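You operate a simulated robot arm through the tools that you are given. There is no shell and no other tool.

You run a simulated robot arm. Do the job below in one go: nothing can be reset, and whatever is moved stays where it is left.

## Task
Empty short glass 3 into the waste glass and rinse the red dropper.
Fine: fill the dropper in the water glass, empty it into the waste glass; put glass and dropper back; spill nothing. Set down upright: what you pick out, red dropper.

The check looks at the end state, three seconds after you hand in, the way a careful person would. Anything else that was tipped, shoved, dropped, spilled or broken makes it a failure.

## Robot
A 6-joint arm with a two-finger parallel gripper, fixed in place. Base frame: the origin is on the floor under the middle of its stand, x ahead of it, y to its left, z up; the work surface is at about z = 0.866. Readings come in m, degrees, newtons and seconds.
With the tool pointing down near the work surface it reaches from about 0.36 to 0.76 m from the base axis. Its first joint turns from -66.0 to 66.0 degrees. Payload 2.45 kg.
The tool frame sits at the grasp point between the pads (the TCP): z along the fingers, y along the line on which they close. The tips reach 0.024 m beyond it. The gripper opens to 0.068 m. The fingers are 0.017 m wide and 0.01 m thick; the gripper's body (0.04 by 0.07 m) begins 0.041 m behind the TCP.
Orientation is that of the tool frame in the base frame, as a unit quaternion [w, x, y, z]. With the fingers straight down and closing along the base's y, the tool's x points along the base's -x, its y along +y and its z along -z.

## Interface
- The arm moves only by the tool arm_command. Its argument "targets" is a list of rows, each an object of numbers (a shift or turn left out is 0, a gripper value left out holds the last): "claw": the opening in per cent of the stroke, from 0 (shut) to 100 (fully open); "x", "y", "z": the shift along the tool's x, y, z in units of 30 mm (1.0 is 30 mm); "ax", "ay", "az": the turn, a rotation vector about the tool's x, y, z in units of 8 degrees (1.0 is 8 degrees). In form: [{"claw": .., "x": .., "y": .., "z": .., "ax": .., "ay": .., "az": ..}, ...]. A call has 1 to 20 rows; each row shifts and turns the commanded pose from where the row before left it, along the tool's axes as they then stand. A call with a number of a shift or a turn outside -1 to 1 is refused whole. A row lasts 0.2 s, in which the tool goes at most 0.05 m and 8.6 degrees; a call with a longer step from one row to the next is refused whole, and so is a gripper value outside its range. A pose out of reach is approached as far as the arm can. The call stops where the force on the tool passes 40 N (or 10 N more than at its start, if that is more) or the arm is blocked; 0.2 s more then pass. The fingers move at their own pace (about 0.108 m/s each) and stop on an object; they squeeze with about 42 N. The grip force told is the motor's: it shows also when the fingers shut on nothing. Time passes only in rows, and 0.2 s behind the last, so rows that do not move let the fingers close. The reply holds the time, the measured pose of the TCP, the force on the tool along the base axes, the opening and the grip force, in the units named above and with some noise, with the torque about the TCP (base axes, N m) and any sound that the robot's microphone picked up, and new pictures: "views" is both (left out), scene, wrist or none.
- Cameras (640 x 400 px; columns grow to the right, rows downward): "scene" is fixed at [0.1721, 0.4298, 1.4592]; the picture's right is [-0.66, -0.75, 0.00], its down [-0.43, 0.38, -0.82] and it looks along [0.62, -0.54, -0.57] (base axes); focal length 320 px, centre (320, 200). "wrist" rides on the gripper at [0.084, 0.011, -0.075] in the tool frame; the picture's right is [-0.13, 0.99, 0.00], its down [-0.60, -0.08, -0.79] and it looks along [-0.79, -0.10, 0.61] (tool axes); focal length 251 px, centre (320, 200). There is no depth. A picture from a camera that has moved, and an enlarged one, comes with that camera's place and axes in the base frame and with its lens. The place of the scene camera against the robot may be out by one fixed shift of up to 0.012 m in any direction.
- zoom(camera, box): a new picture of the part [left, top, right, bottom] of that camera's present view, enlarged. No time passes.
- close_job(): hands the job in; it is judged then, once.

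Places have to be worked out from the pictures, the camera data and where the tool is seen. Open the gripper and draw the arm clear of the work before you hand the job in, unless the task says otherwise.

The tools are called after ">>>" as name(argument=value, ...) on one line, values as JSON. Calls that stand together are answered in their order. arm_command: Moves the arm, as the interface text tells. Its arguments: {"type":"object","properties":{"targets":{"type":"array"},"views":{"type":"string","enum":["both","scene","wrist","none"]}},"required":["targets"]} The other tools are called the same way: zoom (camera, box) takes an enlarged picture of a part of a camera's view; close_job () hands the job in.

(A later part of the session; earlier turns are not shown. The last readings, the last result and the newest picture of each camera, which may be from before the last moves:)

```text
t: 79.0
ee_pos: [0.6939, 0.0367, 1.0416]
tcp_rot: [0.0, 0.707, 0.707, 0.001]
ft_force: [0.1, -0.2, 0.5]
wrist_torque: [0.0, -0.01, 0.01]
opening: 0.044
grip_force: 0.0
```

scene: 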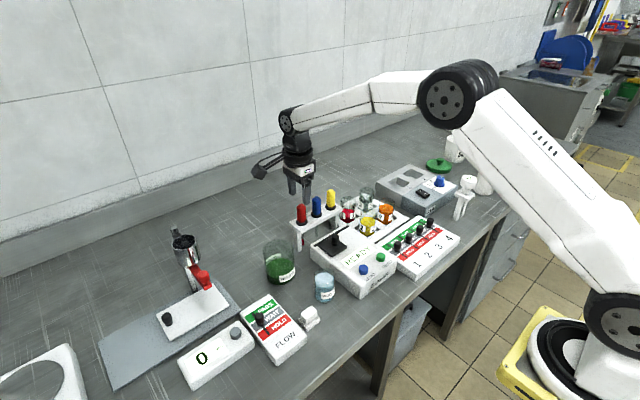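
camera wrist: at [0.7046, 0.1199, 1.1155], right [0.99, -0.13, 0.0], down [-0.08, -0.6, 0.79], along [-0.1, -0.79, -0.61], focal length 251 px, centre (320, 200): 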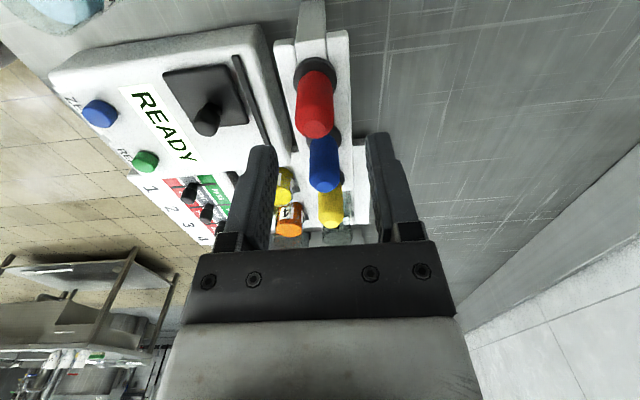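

The mean tool position is (0.6933, 0.0366). I'll shift to (0.691, 0.034) and descend to z of about 0.98, so the tips stay above the collar and the bulb sits between the pads.

>>> arm_command(targets=[{"x": -0.087, "y": -0.077}, {"z": 0.5}, {"z": 0.5}, {"z": 0.5}, {"z": 0.5}, {}, {}])

>>> zoom(camera="wrist", box=[220, 40, 420, 240])

>>> zoom(camera="scene", box=[250, 160, 378, 250])

```text
t: 80.6
ee_pos: [0.6911, 0.0328, 0.9791]
tcp_rot: [0.0, 0.707, 0.707, 0.001]
ft_force: [0.2, 0.4, -1.1]
wrist_torque: [0.01, 0.01, -0.01]
opening: 0.0442
grip_force: 0.0
camera wrist: at [0.7026, 0.1158, 1.0543], right [0.99, -0.13, 0.0], down [-0.08, -0.6, 0.79], along [-0.1, -0.79, -0.61], focal length 251 px, centre (320, 200)
```

scene: 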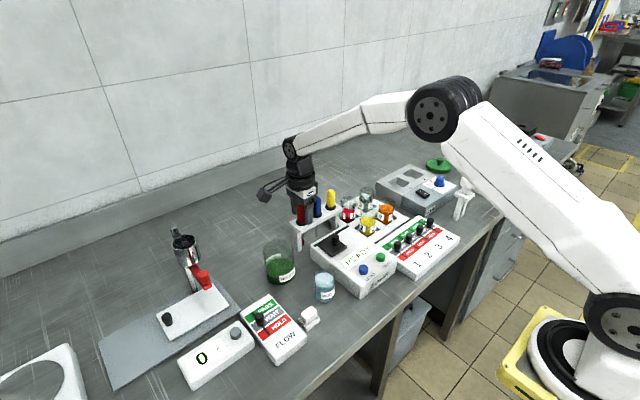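
wrist: 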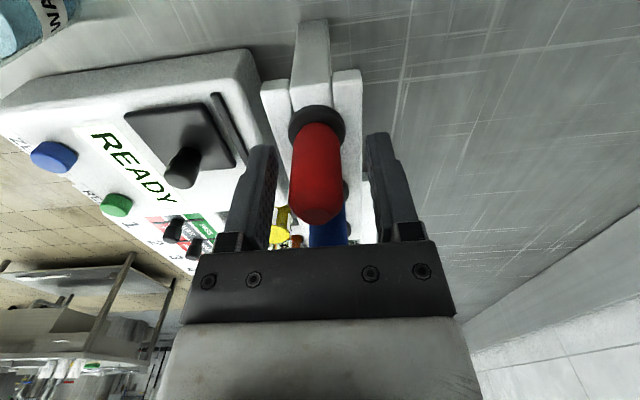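

```text
2.00 times, centred on (320, 140) of wrist
camera zoom: at [0.7026, 0.1158, 1.0543], right [0.99, -0.13, 0.0], down [-0.08, -0.6, 0.79], along [-0.1, -0.79, -0.61], focal length 503 px, centre (320, 320)
```

zoom: 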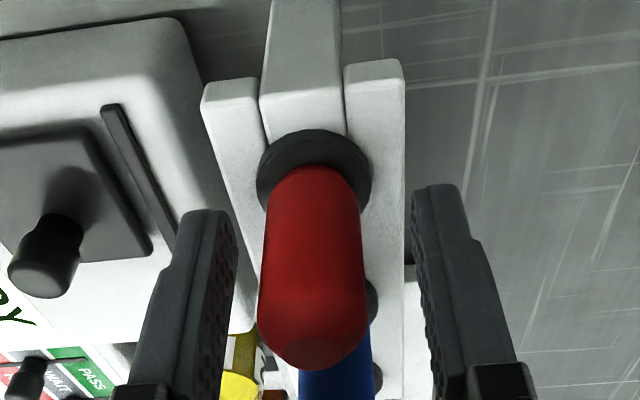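

```text
4.44 times, centred on (314, 205) of scene
camera zoom: at [0.1721, 0.4298, 1.4592], right [-0.66, -0.75, 0.0], down [-0.43, 0.38, -0.82], along [0.62, -0.54, -0.57], focal length 1424 px, centre (347, 178)
```

zoom: 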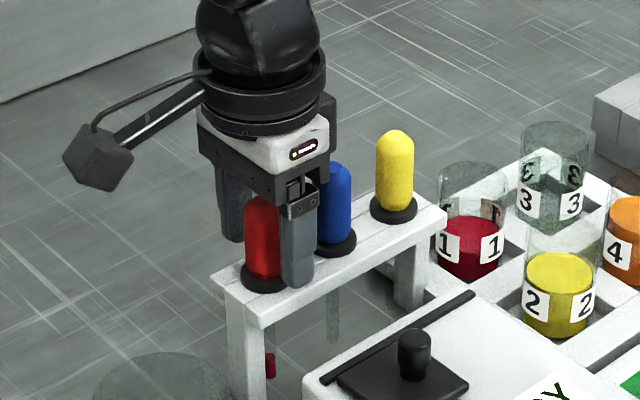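

The red bulb is centred between the pads. I'll close gradually and watch the opening and grip force to find the contact width.

>>> arm_command(targets=[{"claw": 45}, {"claw": 36}, {}, {}], views="none")

>>> arm_command(targets=[{"claw": 33}, {}, {}], views="none")

>>> arm_command(targets=[{"claw": 31}, {}, {}], views="wrist")

```text
t: 81.6
ee_pos: [0.6914, 0.0324, 0.9793]
tcp_rot: [0.0, 0.707, 0.707, 0.0]
ft_force: [0.4, 0.5, -0.2]
wrist_torque: [-0.02, 0.03, 0.0]
opening: 0.0242
grip_force: 0.1
```

```text
t: 82.4
ee_pos: [0.6924, 0.0329, 0.9803]
tcp_rot: [0.001, 0.707, 0.707, 0.001]
ft_force: [-0.4, -0.7, 0.4]
wrist_torque: [0.0, 0.02, -0.03]
opening: 0.023
grip_force: 0.1
```

```text
t: 83.2
ee_pos: [0.6906, 0.0327, 0.9794]
tcp_rot: [0.001, 0.707, 0.707, 0.0]
ft_force: [-1.1, 0.3, 1.2]
wrist_torque: [0.0, 0.05, -0.03]
opening: 0.0224
grip_force: 6.2
camera wrist: at [0.7026, 0.1159, 1.0546], right [0.99, -0.13, 0.0], down [-0.08, -0.6, 0.79], along [-0.1, -0.79, -0.61], focal length 251 px, centre (320, 200)
```

wrist: 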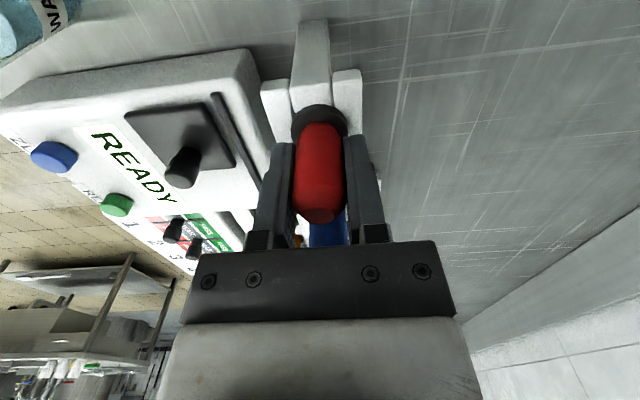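

Contact is at about 22.4 mm with 6 N. That may be enough to lift the light dropper without squeezing anything out, so I'll check the tip for drips before lifting.

>>> zoom(camera="scene", box=[270, 200, 350, 260])

>>> arm_command(targets=[{"z": -0.1}, {"z": -0.2}, {"z": -0.2}, {}])

>>> zoom(camera="scene", box=[270, 170, 350, 260])

```text
6.67 times, centred on (310, 230) of scene
camera zoom: at [0.1721, 0.4297, 1.4592], right [-0.66, -0.75, 0.0], down [-0.43, 0.38, -0.82], along [0.62, -0.54, -0.57], focal length 2136 px, centre (387, 0)
```

zoom: 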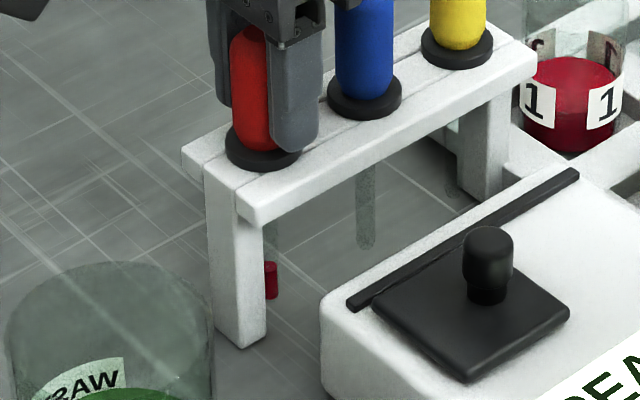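

```text
t: 84.2
ee_pos: [0.6916, 0.0313, 0.9966]
tcp_rot: [0.001, 0.708, 0.707, 0.0]
ft_force: [0.9, -0.3, 0.1]
wrist_torque: [0.01, -0.04, -0.01]
opening: 0.0224
grip_force: 0.8
camera wrist: at [0.7025, 0.1149, 1.0702], right [0.99, -0.13, 0.0], down [-0.08, -0.6, 0.79], along [-0.1, -0.79, -0.61], focal length 251 px, centre (320, 200)
```

scene: 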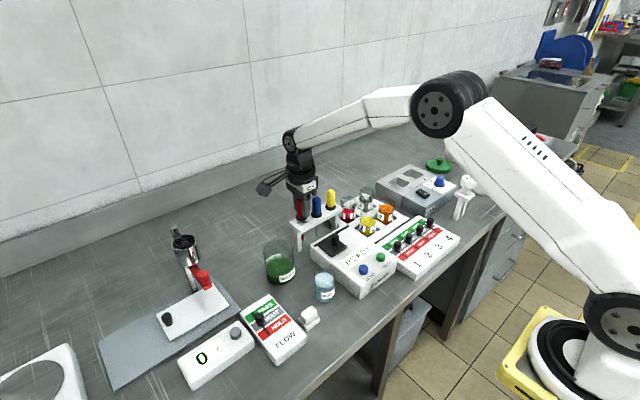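
wrist: 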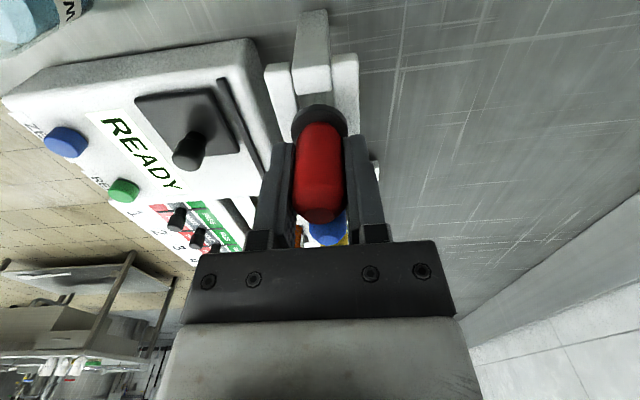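

```text
4.44 times, centred on (310, 215) of scene
camera zoom: at [0.1721, 0.4298, 1.4592], right [-0.66, -0.75, 0.0], down [-0.43, 0.38, -0.82], along [0.62, -0.54, -0.57], focal length 1424 px, centre (364, 133)
```

zoom: 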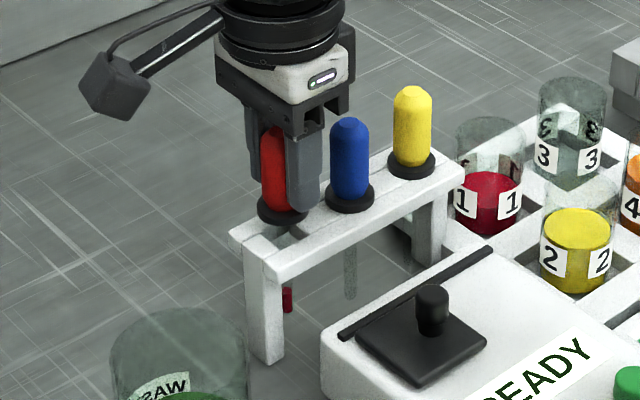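

The dropper lifts with the hand and hasn't slipped, and the red residue is still in its tip. I'll continue lifting slowly and straight up to z of about 1.09.

>>> arm_command(targets=[{"z": -0.2}, {"z": -0.3}, {"z": -0.3}, {"z": -0.3}, {"z": -0.3}, {"z": -0.3}, {"z": -0.3}, {"z": -0.3}, {"z": -0.3}, {"z": -0.3}, {"z": -0.2}, {}])

>>> zoom(camera="scene", box=[260, 140, 350, 260])

>>> zoom(camera="wrist", box=[220, 0, 420, 240])

```text
t: 86.8
ee_pos: [0.691, 0.0333, 1.0878]
tcp_rot: [0.0, 0.707, 0.707, 0.001]
ft_force: [0.1, -0.8, -0.5]
wrist_torque: [-0.03, 0.02, 0.02]
opening: 0.0219
grip_force: 12.6
camera wrist: at [0.7024, 0.116, 1.1631], right [0.99, -0.13, 0.0], down [-0.08, -0.6, 0.79], along [-0.1, -0.79, -0.61], focal length 251 px, centre (320, 200)
```

scene: 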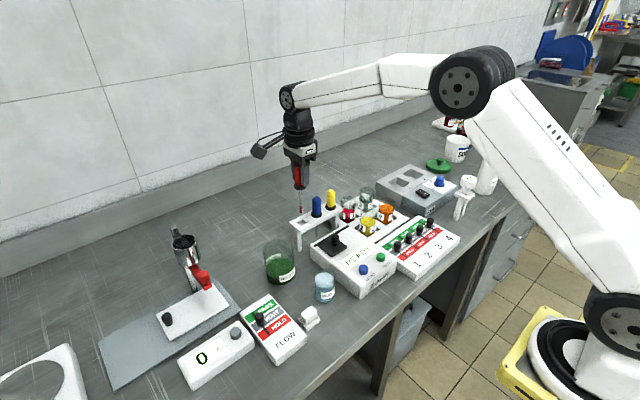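
wrist: 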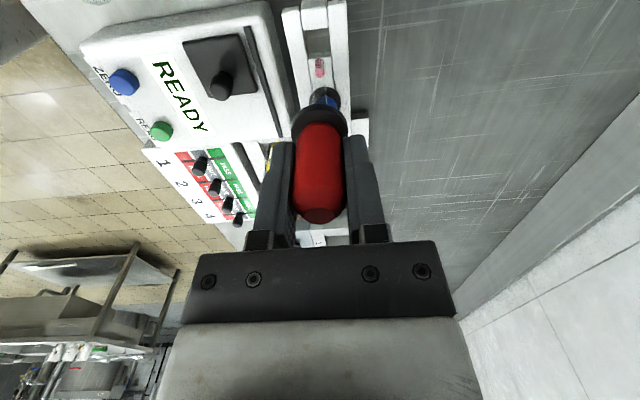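

```text
3.33 times, centred on (305, 200) of scene
camera zoom: at [0.1721, 0.4298, 1.4592], right [-0.66, -0.75, 0.0], down [-0.43, 0.38, -0.82], along [0.62, -0.54, -0.57], focal length 1068 px, centre (370, 200)
```

zoom: 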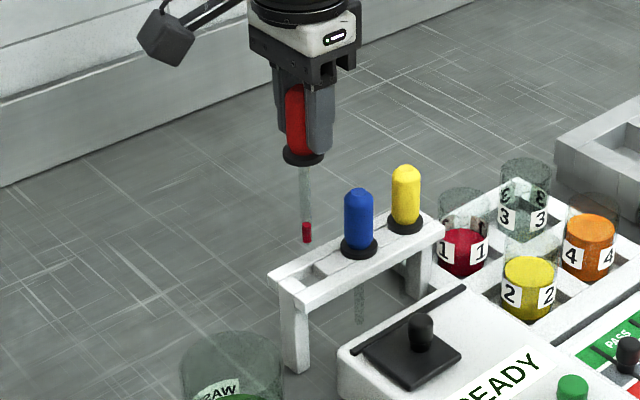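

```text
1.67 times, centred on (320, 120) of wrist
camera zoom: at [0.7024, 0.116, 1.1631], right [0.99, -0.13, 0.0], down [-0.08, -0.6, 0.79], along [-0.1, -0.79, -0.61], focal length 419 px, centre (320, 333)
```

zoom: 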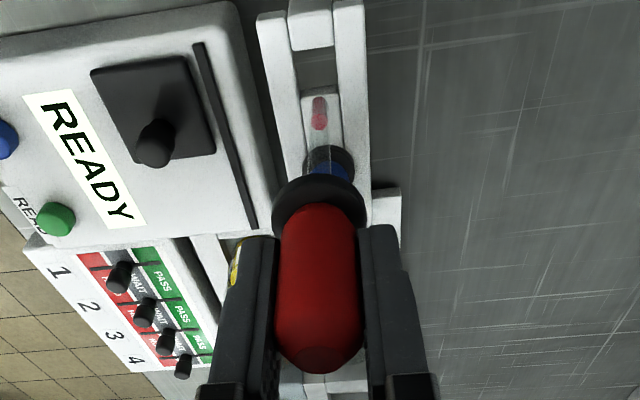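

The dropper hangs vertically with its red residue still in the tip, directly under the tool point at about z 0.98. I'll carry it over the waste centre at (0.648, 0.140) so the old residue can be expelled there first.

>>> arm_command(targets=[{"x": 0.2, "y": -0.08}, {"x": 0.4, "y": -0.161}, {"x": 0.45, "y": -0.181}, {"x": 0.45, "y": -0.181}, {"x": 0.45, "y": -0.181}, {"x": 0.45, "y": -0.181}, {"x": 0.45, "y": -0.181}, {"x": 0.4, "y": -0.161}, {"x": 0.31, "y": -0.125}, {}, {}])

>>> zoom(camera="scene", box=[230, 150, 330, 300])

>>> zoom(camera="wrist", box=[240, 0, 400, 150])

```text
t: 89.2
ee_pos: [0.645, 0.1402, 1.0875]
tcp_rot: [0.001, 0.707, 0.707, 0.0]
ft_force: [-0.7, -0.3, -1.1]
wrist_torque: [0.0, -0.02, -0.01]
opening: 0.0219
grip_force: 12.8
camera wrist: at [0.658, 0.2224, 1.162], right [0.99, -0.13, 0.0], down [-0.08, -0.6, 0.79], along [-0.1, -0.79, -0.61], focal length 251 px, centre (320, 200)
```

scene: 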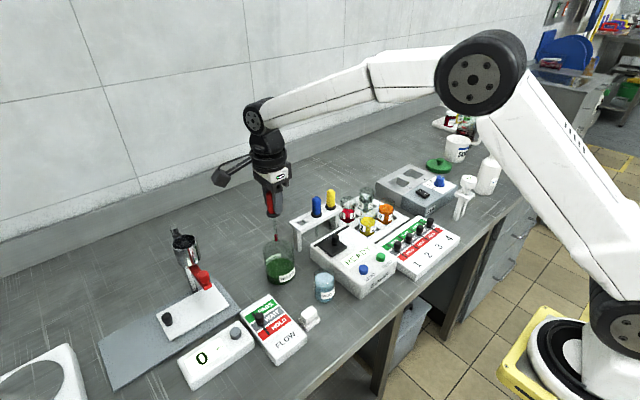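
wrist: 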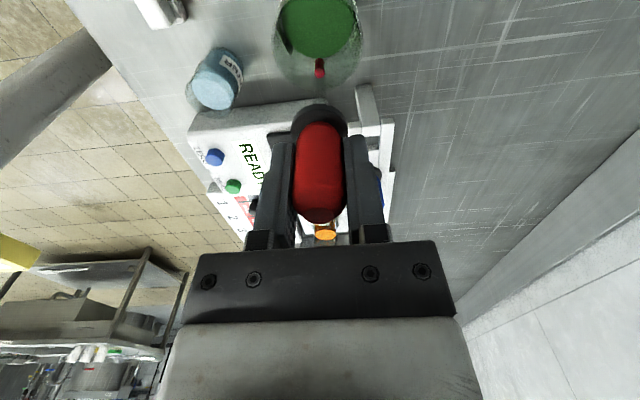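

```text
2.67 times, centred on (280, 225) of scene
camera zoom: at [0.1721, 0.4298, 1.4592], right [-0.66, -0.75, 0.0], down [-0.43, 0.38, -0.82], along [0.62, -0.54, -0.57], focal length 854 px, centre (427, 133)
```

zoom: 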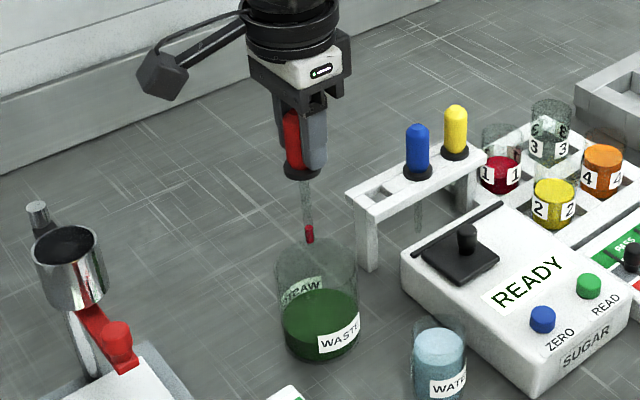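

```text
2.67 times, centred on (320, 75) of wrist
camera zoom: at [0.658, 0.2224, 1.162], right [0.99, -0.13, 0.0], down [-0.08, -0.6, 0.79], along [-0.1, -0.79, -0.61], focal length 670 px, centre (320, 533)
```

zoom: 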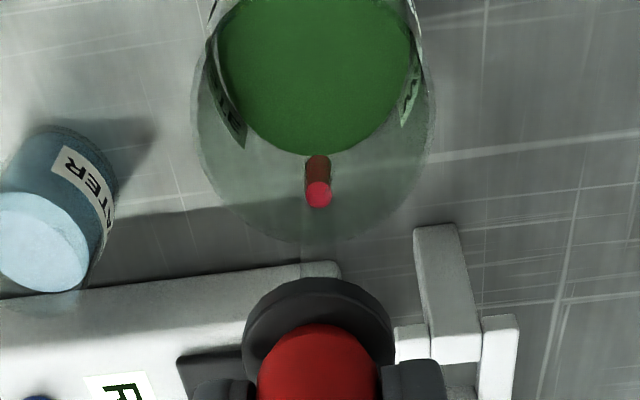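

The tip is centred over the waste glass. I'll lower it until the tip is just inside the rim, above the liquid.

>>> arm_command(targets=[{"z": 0.2}, {"z": 0.3}, {"z": 0.3}, {"z": 0.3}, {"z": 0.3}, {}], views="none")

>>> zoom(camera="scene", box=[230, 180, 330, 300])

>>> zoom(camera="wrist", box=[240, 0, 400, 150])

```text
t: 90.6
ee_pos: [0.6479, 0.1392, 1.044]
tcp_rot: [0.001, 0.707, 0.707, 0.001]
ft_force: [1.0, -0.3, 0.0]
wrist_torque: [0.02, 0.04, 0.0]
opening: 0.0221
grip_force: 0.7
```

```text
3.33 times, centred on (280, 240) of scene
camera zoom: at [0.1721, 0.4298, 1.4592], right [-0.66, -0.75, 0.0], down [-0.43, 0.38, -0.82], along [0.62, -0.54, -0.57], focal length 1068 px, centre (453, 67)
```

zoom: 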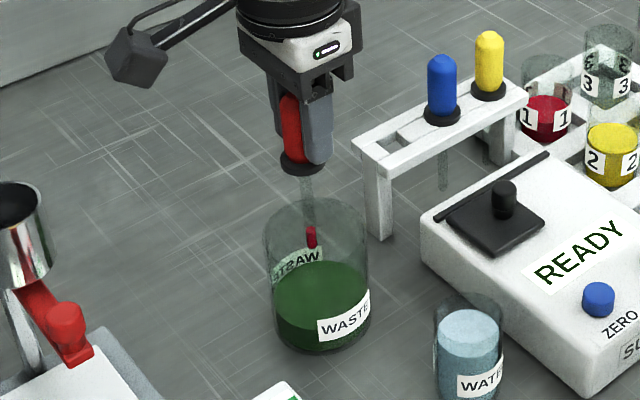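

```text
2.67 times, centred on (320, 75) of wrist
camera zoom: at [0.6585, 0.2223, 1.1203], right [0.99, -0.13, 0.0], down [-0.08, -0.6, 0.79], along [-0.1, -0.79, -0.61], focal length 670 px, centre (320, 533)
```

zoom: 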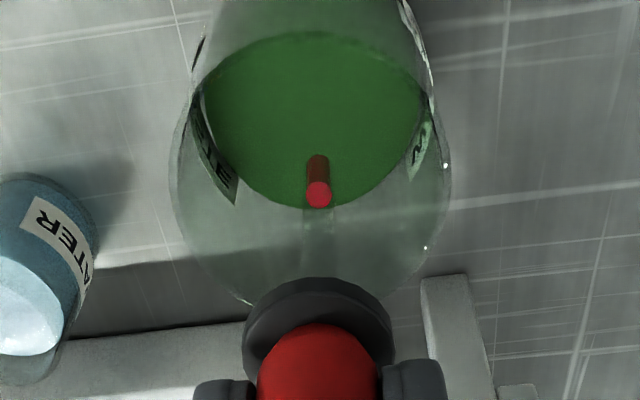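

The tip is inside the waste rim and above the liquid. I'll squeeze the bulb to expel the red residue into the waste and watch the readings.

>>> arm_command(targets=[{"claw": 27}, {"claw": 22}, {"claw": 17}, {}, {}, {}])

>>> zoom(camera="scene", box=[230, 180, 330, 300])

>>> zoom(camera="wrist", box=[240, 0, 400, 240])

```text
t: 92.0
ee_pos: [0.6481, 0.14, 1.0458]
tcp_rot: [0.0, 0.707, 0.707, 0.0]
ft_force: [0.1, -0.7, 0.3]
wrist_torque: [0.0, 0.0, -0.03]
opening: 0.021
grip_force: 37.7
camera wrist: at [0.6586, 0.2223, 1.1205], right [0.99, -0.13, 0.0], down [-0.08, -0.6, 0.79], along [-0.1, -0.79, -0.61], focal length 251 px, centre (320, 200)
```

scene: 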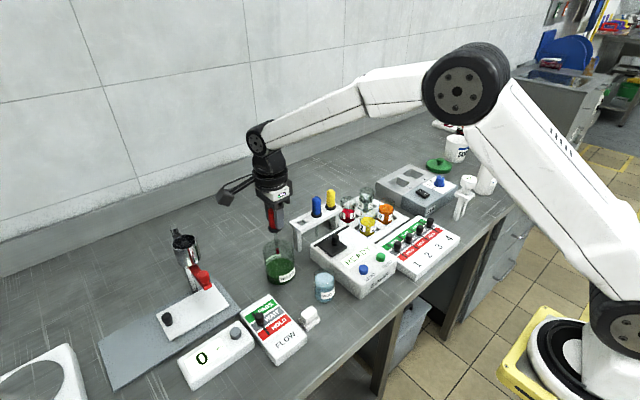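
wrist: 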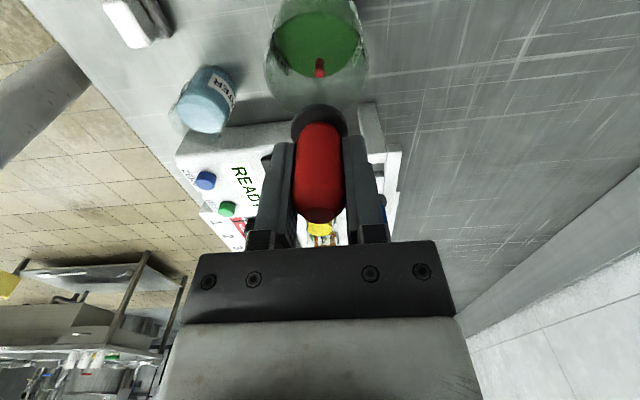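

```text
3.33 times, centred on (280, 240) of scene
camera zoom: at [0.1721, 0.4298, 1.4592], right [-0.66, -0.75, 0.0], down [-0.43, 0.38, -0.82], along [0.62, -0.54, -0.57], focal length 1068 px, centre (453, 67)
```

zoom: 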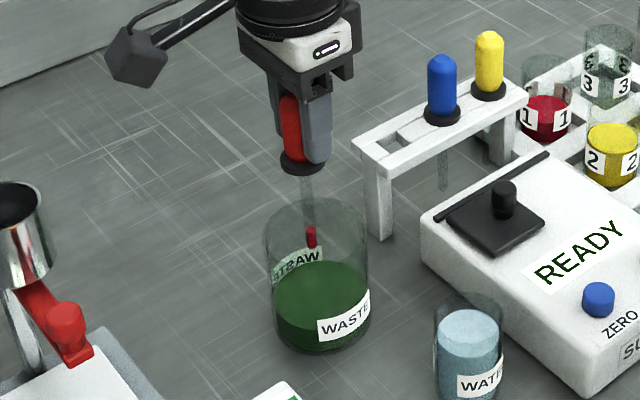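

```text
1.67 times, centred on (320, 120) of wrist
camera zoom: at [0.6586, 0.2223, 1.1205], right [0.99, -0.13, 0.0], down [-0.08, -0.6, 0.79], along [-0.1, -0.79, -0.61], focal length 419 px, centre (320, 333)
```

zoom: 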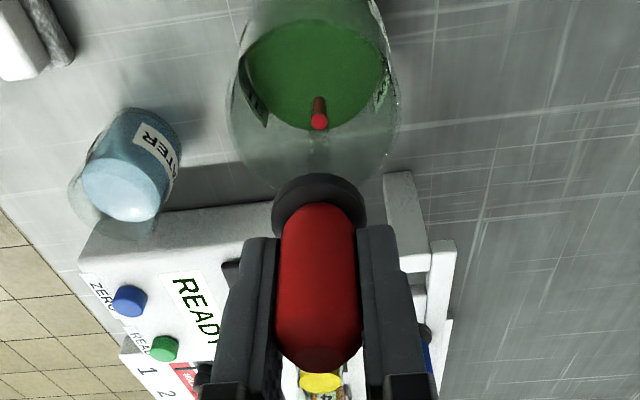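

The bulb compressed only to 21.0 mm at 38 N, and the residue still shows. I'll command a full close for the strongest squeeze and look again.

>>> arm_command(targets=[{"claw": 8}, {"claw": 0}, {}, {}, {}, {}, {}], views="none")

>>> zoom(camera="scene", box=[230, 180, 330, 300])

>>> zoom(camera="wrist", box=[240, 0, 400, 150])

```text
t: 93.6
ee_pos: [0.6469, 0.1405, 1.0464]
tcp_rot: [0.001, 0.707, 0.708, 0.001]
ft_force: [0.1, 0.6, -1.0]
wrist_torque: [0.01, 0.03, -0.03]
opening: 0.0211
grip_force: 37.8
```

```text
3.33 times, centred on (280, 240) of scene
camera zoom: at [0.1721, 0.4298, 1.4592], right [-0.66, -0.75, 0.0], down [-0.43, 0.38, -0.82], along [0.62, -0.54, -0.57], focal length 1068 px, centre (453, 67)
```

zoom: 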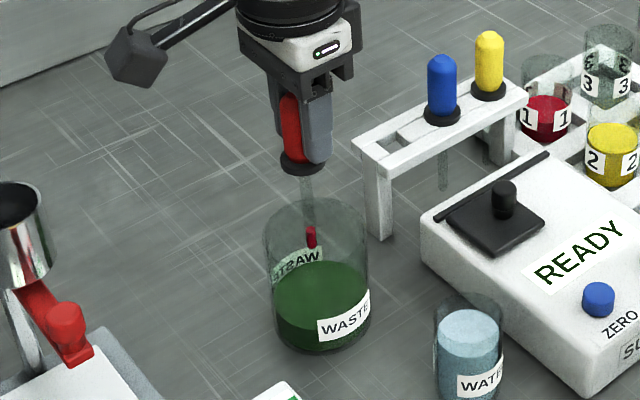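

```text
2.67 times, centred on (320, 75) of wrist
camera zoom: at [0.6586, 0.2223, 1.1205], right [0.99, -0.13, 0.0], down [-0.08, -0.6, 0.79], along [-0.1, -0.79, -0.61], focal length 670 px, centre (320, 533)
```

zoom: 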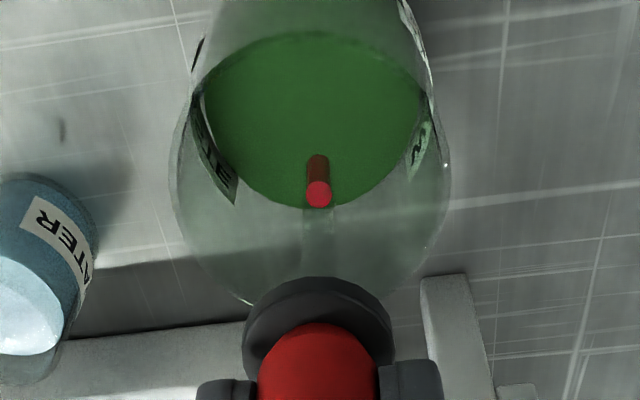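

The residue looks unchanged under a full squeeze of 38 N, so it may be a film that only rinsing removes. I'll inspect the tip and a small dark mark on the table more closely.

>>> zoom(camera="wrist", box=[240, 10, 320, 60])

>>> zoom(camera="wrist", box=[296, 40, 344, 80])

>>> zoom(camera="scene", box=[280, 260, 360, 320])

```text
8.00 times, centred on (280, 35) of wrist
camera zoom: at [0.6586, 0.2223, 1.1205], right [0.99, -0.13, 0.0], down [-0.08, -0.6, 0.79], along [-0.1, -0.79, -0.61], focal length 2012 px, centre (640, 1520)
```

zoom: 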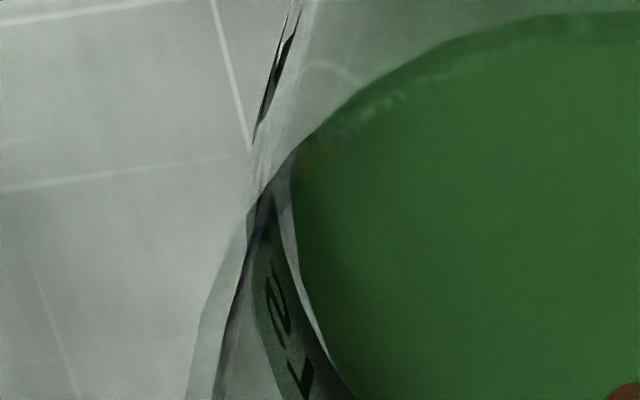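

```text
10.00 times, centred on (320, 60) of wrist
camera zoom: at [0.6586, 0.2223, 1.1205], right [0.99, -0.13, 0.0], down [-0.08, -0.6, 0.79], along [-0.1, -0.79, -0.61], focal length 2514 px, centre (320, 1600)
```

zoom: 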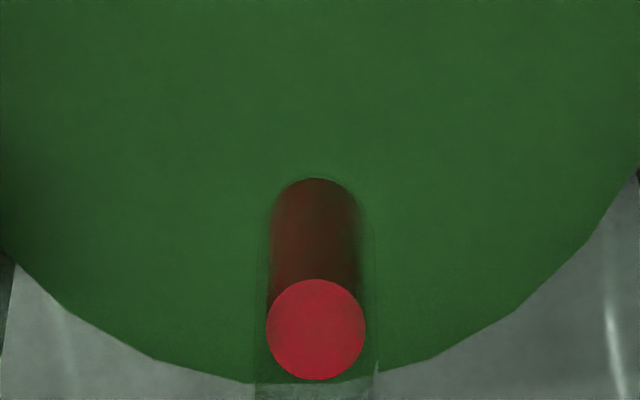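

```text
6.67 times, centred on (320, 290) of scene
camera zoom: at [0.1721, 0.4298, 1.4592], right [-0.66, -0.75, 0.0], down [-0.43, 0.38, -0.82], along [0.62, -0.54, -0.57], focal length 2136 px, centre (320, -400)
```

zoom: 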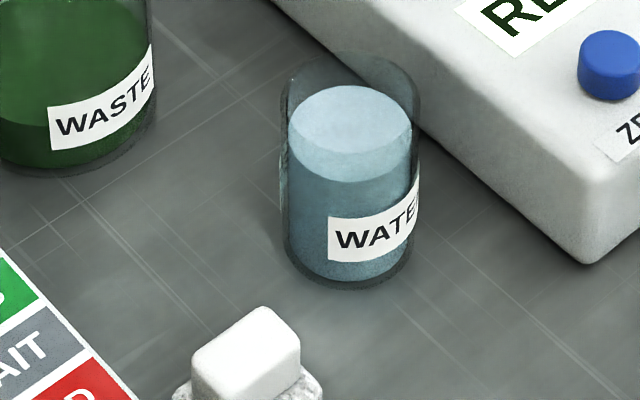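

The table is clean, so that mark was only image noise. The red residue stays in the tip, so water has to wash it out. I'll keep the bulb squeezed and re-measure the water glass from here.

>>> zoom(camera="wrist", box=[150, 40, 270, 150])

>>> arm_command(targets=[{"z": -0.2}, {"z": -0.4}, {"z": -0.4}, {"z": -0.4}, {"z": -0.2}, {}, {}])

>>> zoom(camera="wrist", box=[150, 20, 270, 130])

```text
3.64 times, centred on (210, 95) of wrist
camera zoom: at [0.6586, 0.2223, 1.1205], right [0.99, -0.13, 0.0], down [-0.08, -0.6, 0.79], along [-0.1, -0.79, -0.61], focal length 914 px, centre (720, 582)
```

zoom: 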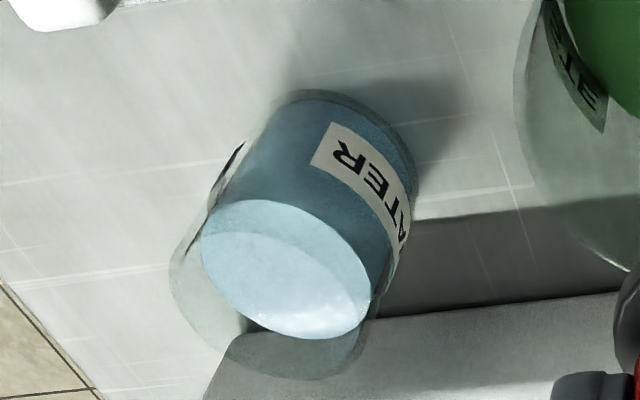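

```text
t: 95.2
ee_pos: [0.6472, 0.1399, 1.0946]
tcp_rot: [0.0, 0.707, 0.707, 0.001]
ft_force: [-0.1, 0.1, 0.4]
wrist_torque: [0.0, 0.0, 0.0]
opening: 0.021
grip_force: 38.2
camera wrist: at [0.6584, 0.2227, 1.1689], right [0.99, -0.13, 0.0], down [-0.08, -0.6, 0.79], along [-0.1, -0.79, -0.61], focal length 251 px, centre (320, 200)
```

scene: 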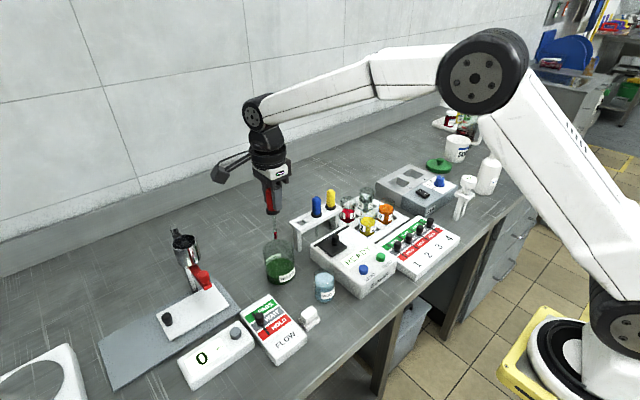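
wrist: 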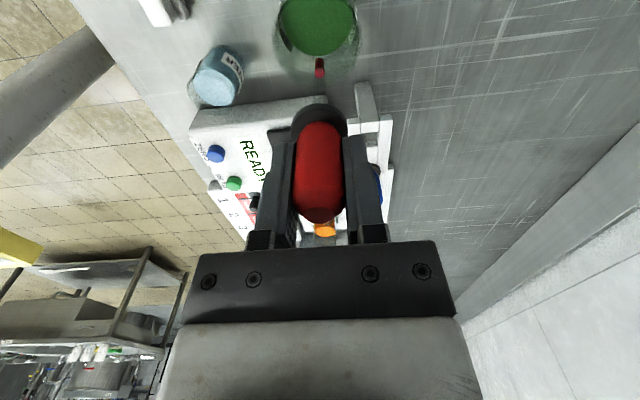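

```text
3.64 times, centred on (210, 75) of wrist
camera zoom: at [0.6584, 0.2227, 1.1689], right [0.99, -0.13, 0.0], down [-0.08, -0.6, 0.79], along [-0.1, -0.79, -0.61], focal length 914 px, centre (720, 654)
```

zoom: 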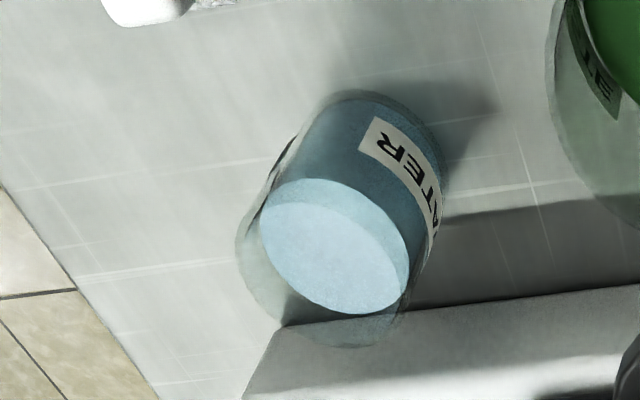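

The water centre is at about (0.538, 0.104). With the bulb still squeezed, I'll move the tip above it at the same height.

>>> arm_command(targets=[{"x": -0.07, "y": -0.22}, {"x": -0.15, "y": -0.454}, {"x": -0.15, "y": -0.454}, {"x": -0.15, "y": -0.454}, {"x": -0.15, "y": -0.454}, {"x": -0.15, "y": -0.454}, {"x": -0.15, "y": -0.454}, {"x": -0.15, "y": -0.454}, {"x": -0.08, "y": -0.23}, {}, {}])

>>> zoom(camera="scene", box=[270, 190, 390, 310])

>>> zoom(camera="wrist", box=[240, 0, 400, 150])

```text
t: 97.6
ee_pos: [0.5385, 0.1027, 1.0946]
tcp_rot: [0.001, 0.707, 0.707, 0.001]
ft_force: [0.6, -0.9, -0.1]
wrist_torque: [-0.01, 0.0, 0.01]
opening: 0.0213
grip_force: 38.2
camera wrist: at [0.5505, 0.1869, 1.1694], right [0.99, -0.13, 0.0], down [-0.08, -0.6, 0.79], along [-0.1, -0.79, -0.61], focal length 251 px, centre (320, 200)
```

scene: 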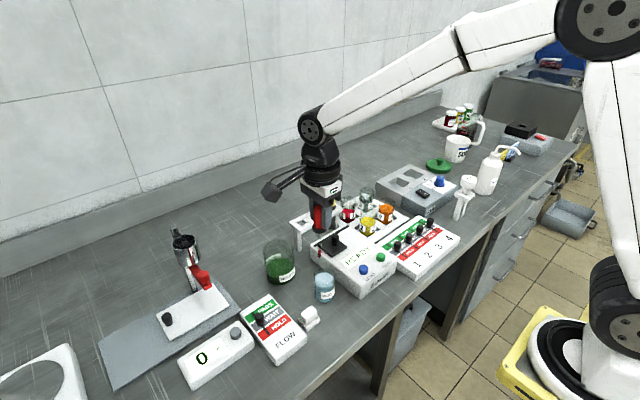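
wrist: 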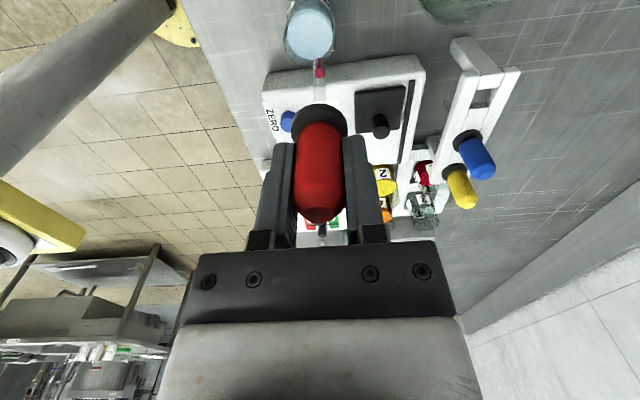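

```text
3.33 times, centred on (330, 250) of scene
camera zoom: at [0.1721, 0.4297, 1.4592], right [-0.66, -0.75, 0.0], down [-0.43, 0.38, -0.82], along [0.62, -0.54, -0.57], focal length 1068 px, centre (287, 33)
```

zoom: 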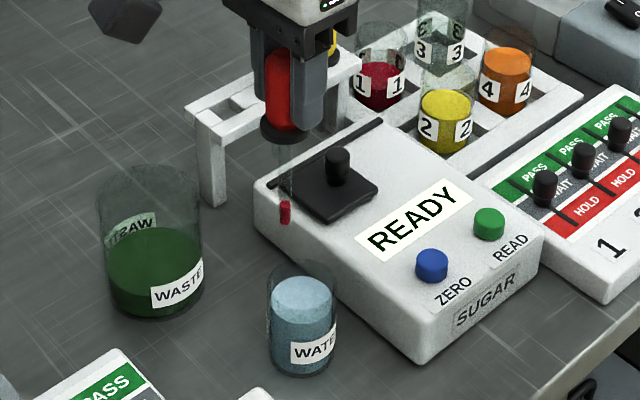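

```text
2.67 times, centred on (320, 75) of wrist
camera zoom: at [0.5505, 0.1869, 1.1694], right [0.99, -0.13, 0.0], down [-0.08, -0.6, 0.79], along [-0.1, -0.79, -0.61], focal length 670 px, centre (320, 533)
```

zoom: 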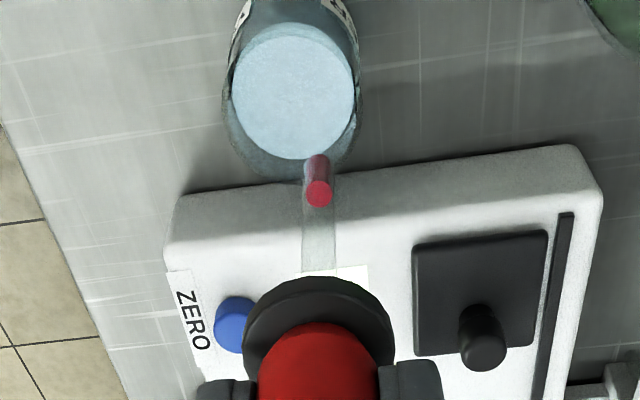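

The water centre refines to (0.5315, 0.103), and the tip is about 7 mm too far in +x. I'll shift and lower until the tip is just above the rim, then check.

>>> arm_command(targets=[{"y": -0.23}, {"z": 0.3}, {"z": 0.3}, {"z": 0.3}, {"z": 0.1}, {}, {}], views="none")

>>> zoom(camera="scene", box=[270, 190, 390, 310])

>>> zoom(camera="wrist", box=[240, 0, 400, 150])

```text
t: 99.2
ee_pos: [0.5325, 0.1029, 1.0637]
tcp_rot: [0.0, 0.707, 0.708, 0.0]
ft_force: [0.0, 0.0, -0.2]
wrist_torque: [0.0, 0.03, -0.04]
opening: 0.0211
grip_force: 38.3
```

```text
3.33 times, centred on (330, 250) of scene
camera zoom: at [0.1721, 0.4298, 1.4592], right [-0.66, -0.75, 0.0], down [-0.43, 0.38, -0.82], along [0.62, -0.54, -0.57], focal length 1068 px, centre (287, 33)
```

zoom: 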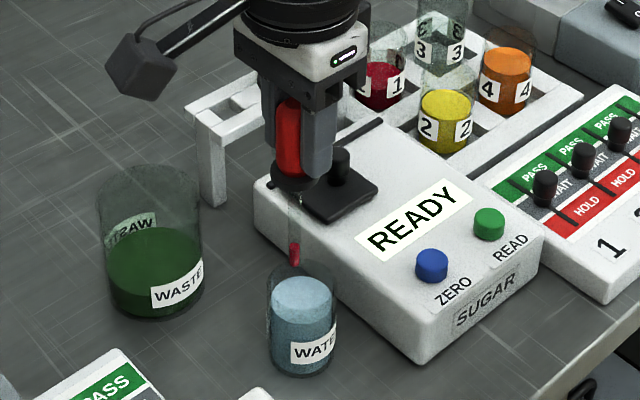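

```text
2.67 times, centred on (320, 75) of wrist
camera zoom: at [0.5427, 0.186, 1.138], right [0.99, -0.13, 0.0], down [-0.08, -0.6, 0.79], along [-0.1, -0.79, -0.61], focal length 670 px, centre (320, 533)
```

zoom: 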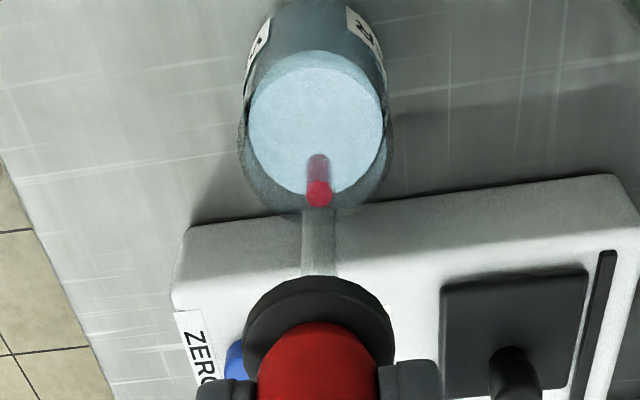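

The tip is over the water, centred within about 2 mm. I'll lower it about 54 mm slowly so it dips well below the surface without reaching the bottom.

>>> arm_command(targets=[{"x": 0.05, "z": 0.2}, {"z": 0.3}, {"z": 0.3}, {"z": 0.3}, {"z": 0.3}, {"z": 0.3}, {"z": 0.09}, {}])

>>> zoom(camera="scene", box=[280, 220, 360, 310])

>>> zoom(camera="wrist", box=[240, 0, 400, 150])

```text
t: 101.0
ee_pos: [0.5318, 0.1046, 1.0089]
tcp_rot: [0.001, 0.707, 0.707, 0.001]
ft_force: [0.5, 0.2, 0.0]
wrist_torque: [-0.01, 0.02, 0.0]
opening: 0.0208
grip_force: 38.6
camera wrist: at [0.5433, 0.1877, 1.0837], right [0.99, -0.13, 0.0], down [-0.08, -0.6, 0.79], along [-0.1, -0.79, -0.61], focal length 251 px, centre (320, 200)
```

scene: 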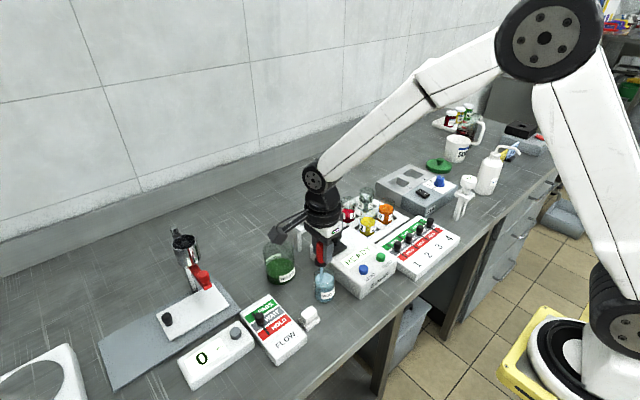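
wrist: 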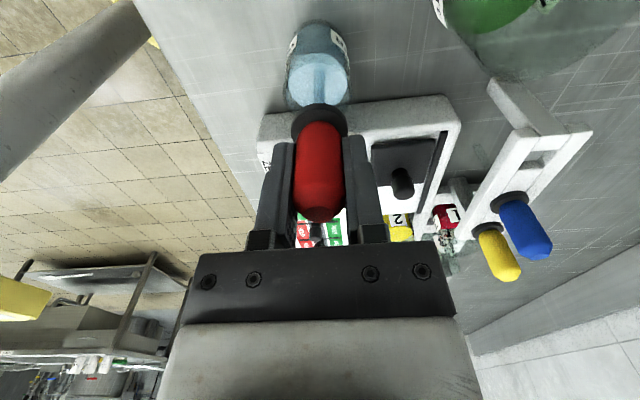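

```text
4.44 times, centred on (320, 265) of scene
camera zoom: at [0.1721, 0.4298, 1.4592], right [-0.66, -0.75, 0.0], down [-0.43, 0.38, -0.82], along [0.62, -0.54, -0.57], focal length 1424 px, centre (320, -89)
```

zoom: 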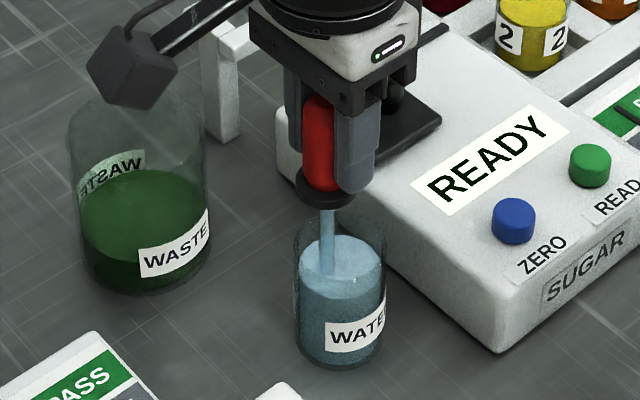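

```text
2.67 times, centred on (320, 75) of wrist
camera zoom: at [0.5433, 0.1877, 1.0837], right [0.99, -0.13, 0.0], down [-0.08, -0.6, 0.79], along [-0.1, -0.79, -0.61], focal length 670 px, centre (320, 533)
```

zoom: 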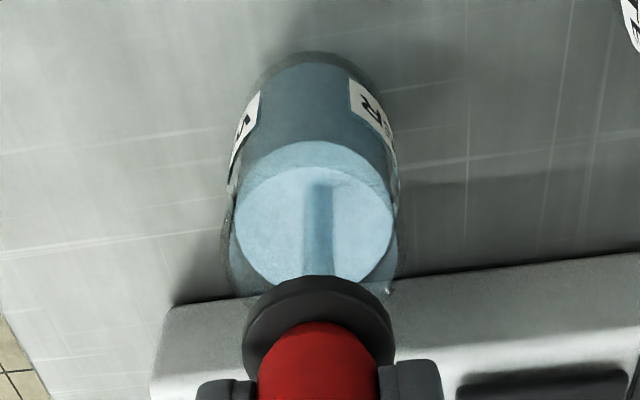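

The tube above the water now looks light blue, so I'll enlarge it to see whether the dropper has already taken up water.

>>> zoom(camera="scene", box=[305, 245, 345, 285])

>>> zoom(camera="wrist", box=[280, 40, 360, 110])

```text
10.00 times, centred on (325, 265) of scene
camera zoom: at [0.1721, 0.4298, 1.4592], right [-0.66, -0.75, 0.0], down [-0.43, 0.38, -0.82], along [0.62, -0.54, -0.57], focal length 3204 px, centre (270, -450)
```

zoom: 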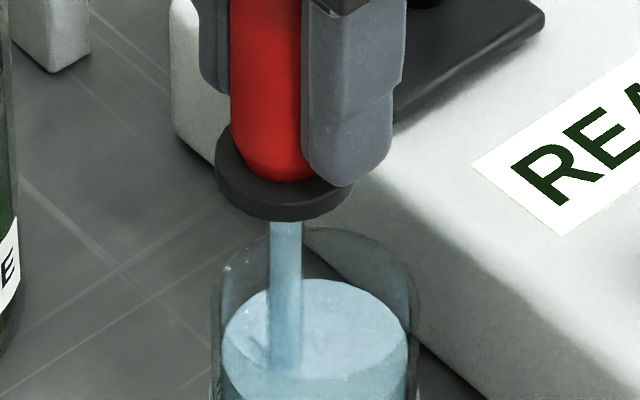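

```text
5.71 times, centred on (320, 75) of wrist
camera zoom: at [0.5433, 0.1877, 1.0837], right [0.99, -0.13, 0.0], down [-0.08, -0.6, 0.79], along [-0.1, -0.79, -0.61], focal length 1437 px, centre (320, 914)
```

zoom: 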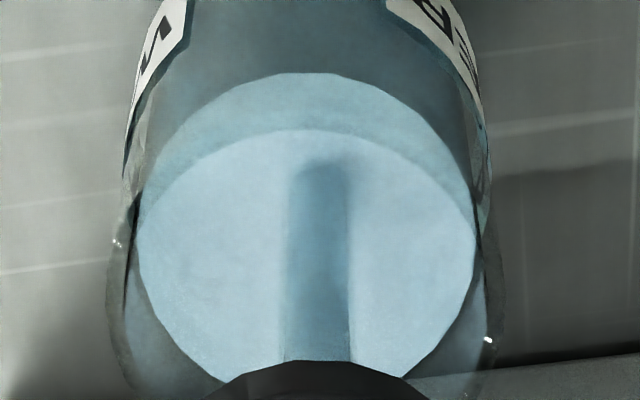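

The tube is now full of clear blue water, with the red residue gone. Still dipped, I'll ease the bulb to the light holding grip so it can draw fully, and check the readings.

>>> arm_command(targets=[{"claw": 20}, {"claw": 26}, {"claw": 30}, {}, {}, {}], views="none")

>>> zoom(camera="scene", box=[305, 235, 345, 285])

```text
t: 102.4
ee_pos: [0.5325, 0.1041, 1.0091]
tcp_rot: [0.0, 0.706, 0.708, 0.001]
ft_force: [0.5, -0.2, -0.2]
wrist_torque: [-0.04, 0.0, -0.01]
opening: 0.0218
grip_force: 6.3
```

```text
8.00 times, centred on (325, 260) of scene
camera zoom: at [0.1721, 0.4298, 1.4592], right [-0.66, -0.75, 0.0], down [-0.43, 0.38, -0.82], along [0.62, -0.54, -0.57], focal length 2563 px, centre (280, -280)
```

zoom: 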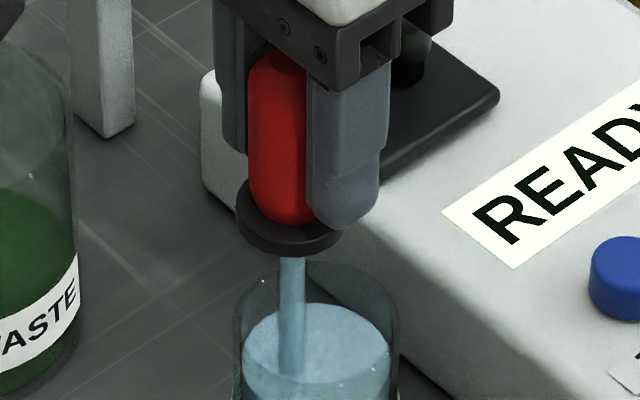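

Still full and held at 6 N. I'll raise slowly straight out of the water and check that the tube holds its fill without dripping.

>>> arm_command(targets=[{}, {}, {"z": -0.1}, {"z": -0.2}, {"z": -0.25}, {"z": -0.25}, {"z": -0.25}, {"z": -0.25}, {"z": -0.25}, {"z": -0.25}, {"z": -0.25}, {"z": -0.25}, {"z": -0.25}, {"z": -0.25}, {"z": -0.15}, {}, {}])

>>> zoom(camera="scene", box=[290, 210, 360, 300])

>>> zoom(camera="wrist", box=[240, 0, 400, 150])

```text
t: 106.0
ee_pos: [0.5327, 0.1037, 1.0998]
tcp_rot: [0.0, 0.707, 0.707, 0.0]
ft_force: [-0.5, 0.0, -0.3]
wrist_torque: [-0.01, 0.01, 0.0]
opening: 0.0217
grip_force: 6.7
camera wrist: at [0.5437, 0.1871, 1.1741], right [0.99, -0.13, 0.0], down [-0.08, -0.6, 0.79], along [-0.1, -0.79, -0.61], focal length 251 px, centre (320, 200)
```

scene: 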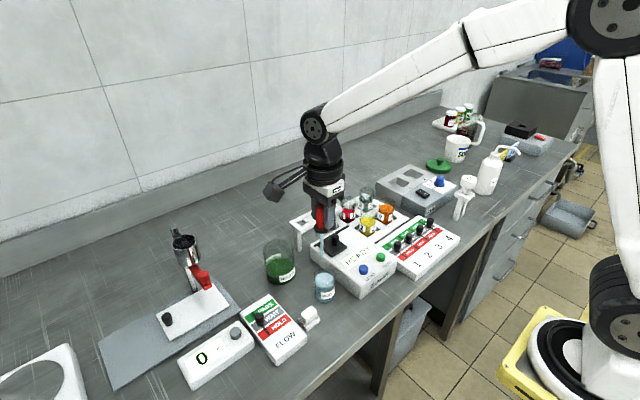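
wrist: 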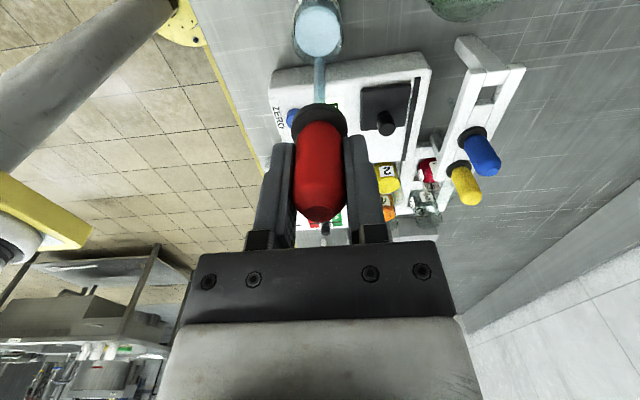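

```text
4.44 times, centred on (325, 255) of scene
camera zoom: at [0.1721, 0.4298, 1.4592], right [-0.66, -0.75, 0.0], down [-0.43, 0.38, -0.82], along [0.62, -0.54, -0.57], focal length 1424 px, centre (298, -44)
```

zoom: 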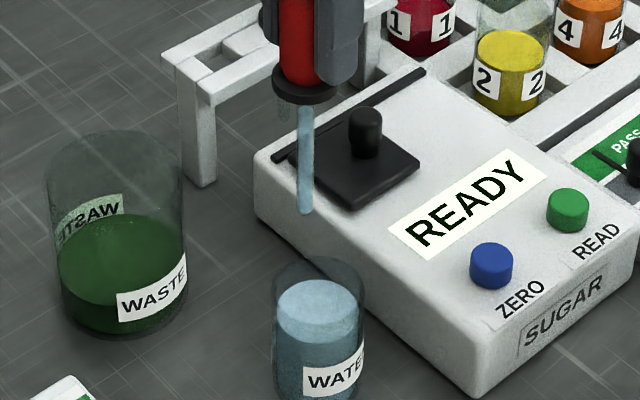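

```text
2.67 times, centred on (320, 75) of wrist
camera zoom: at [0.5437, 0.1871, 1.1741], right [0.99, -0.13, 0.0], down [-0.08, -0.6, 0.79], along [-0.1, -0.79, -0.61], focal length 670 px, centre (320, 533)
```

zoom: 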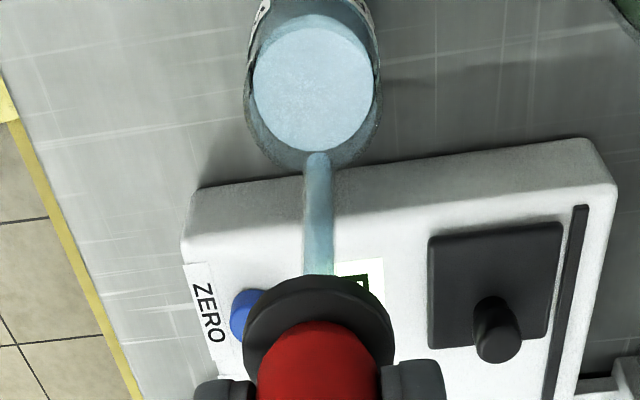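

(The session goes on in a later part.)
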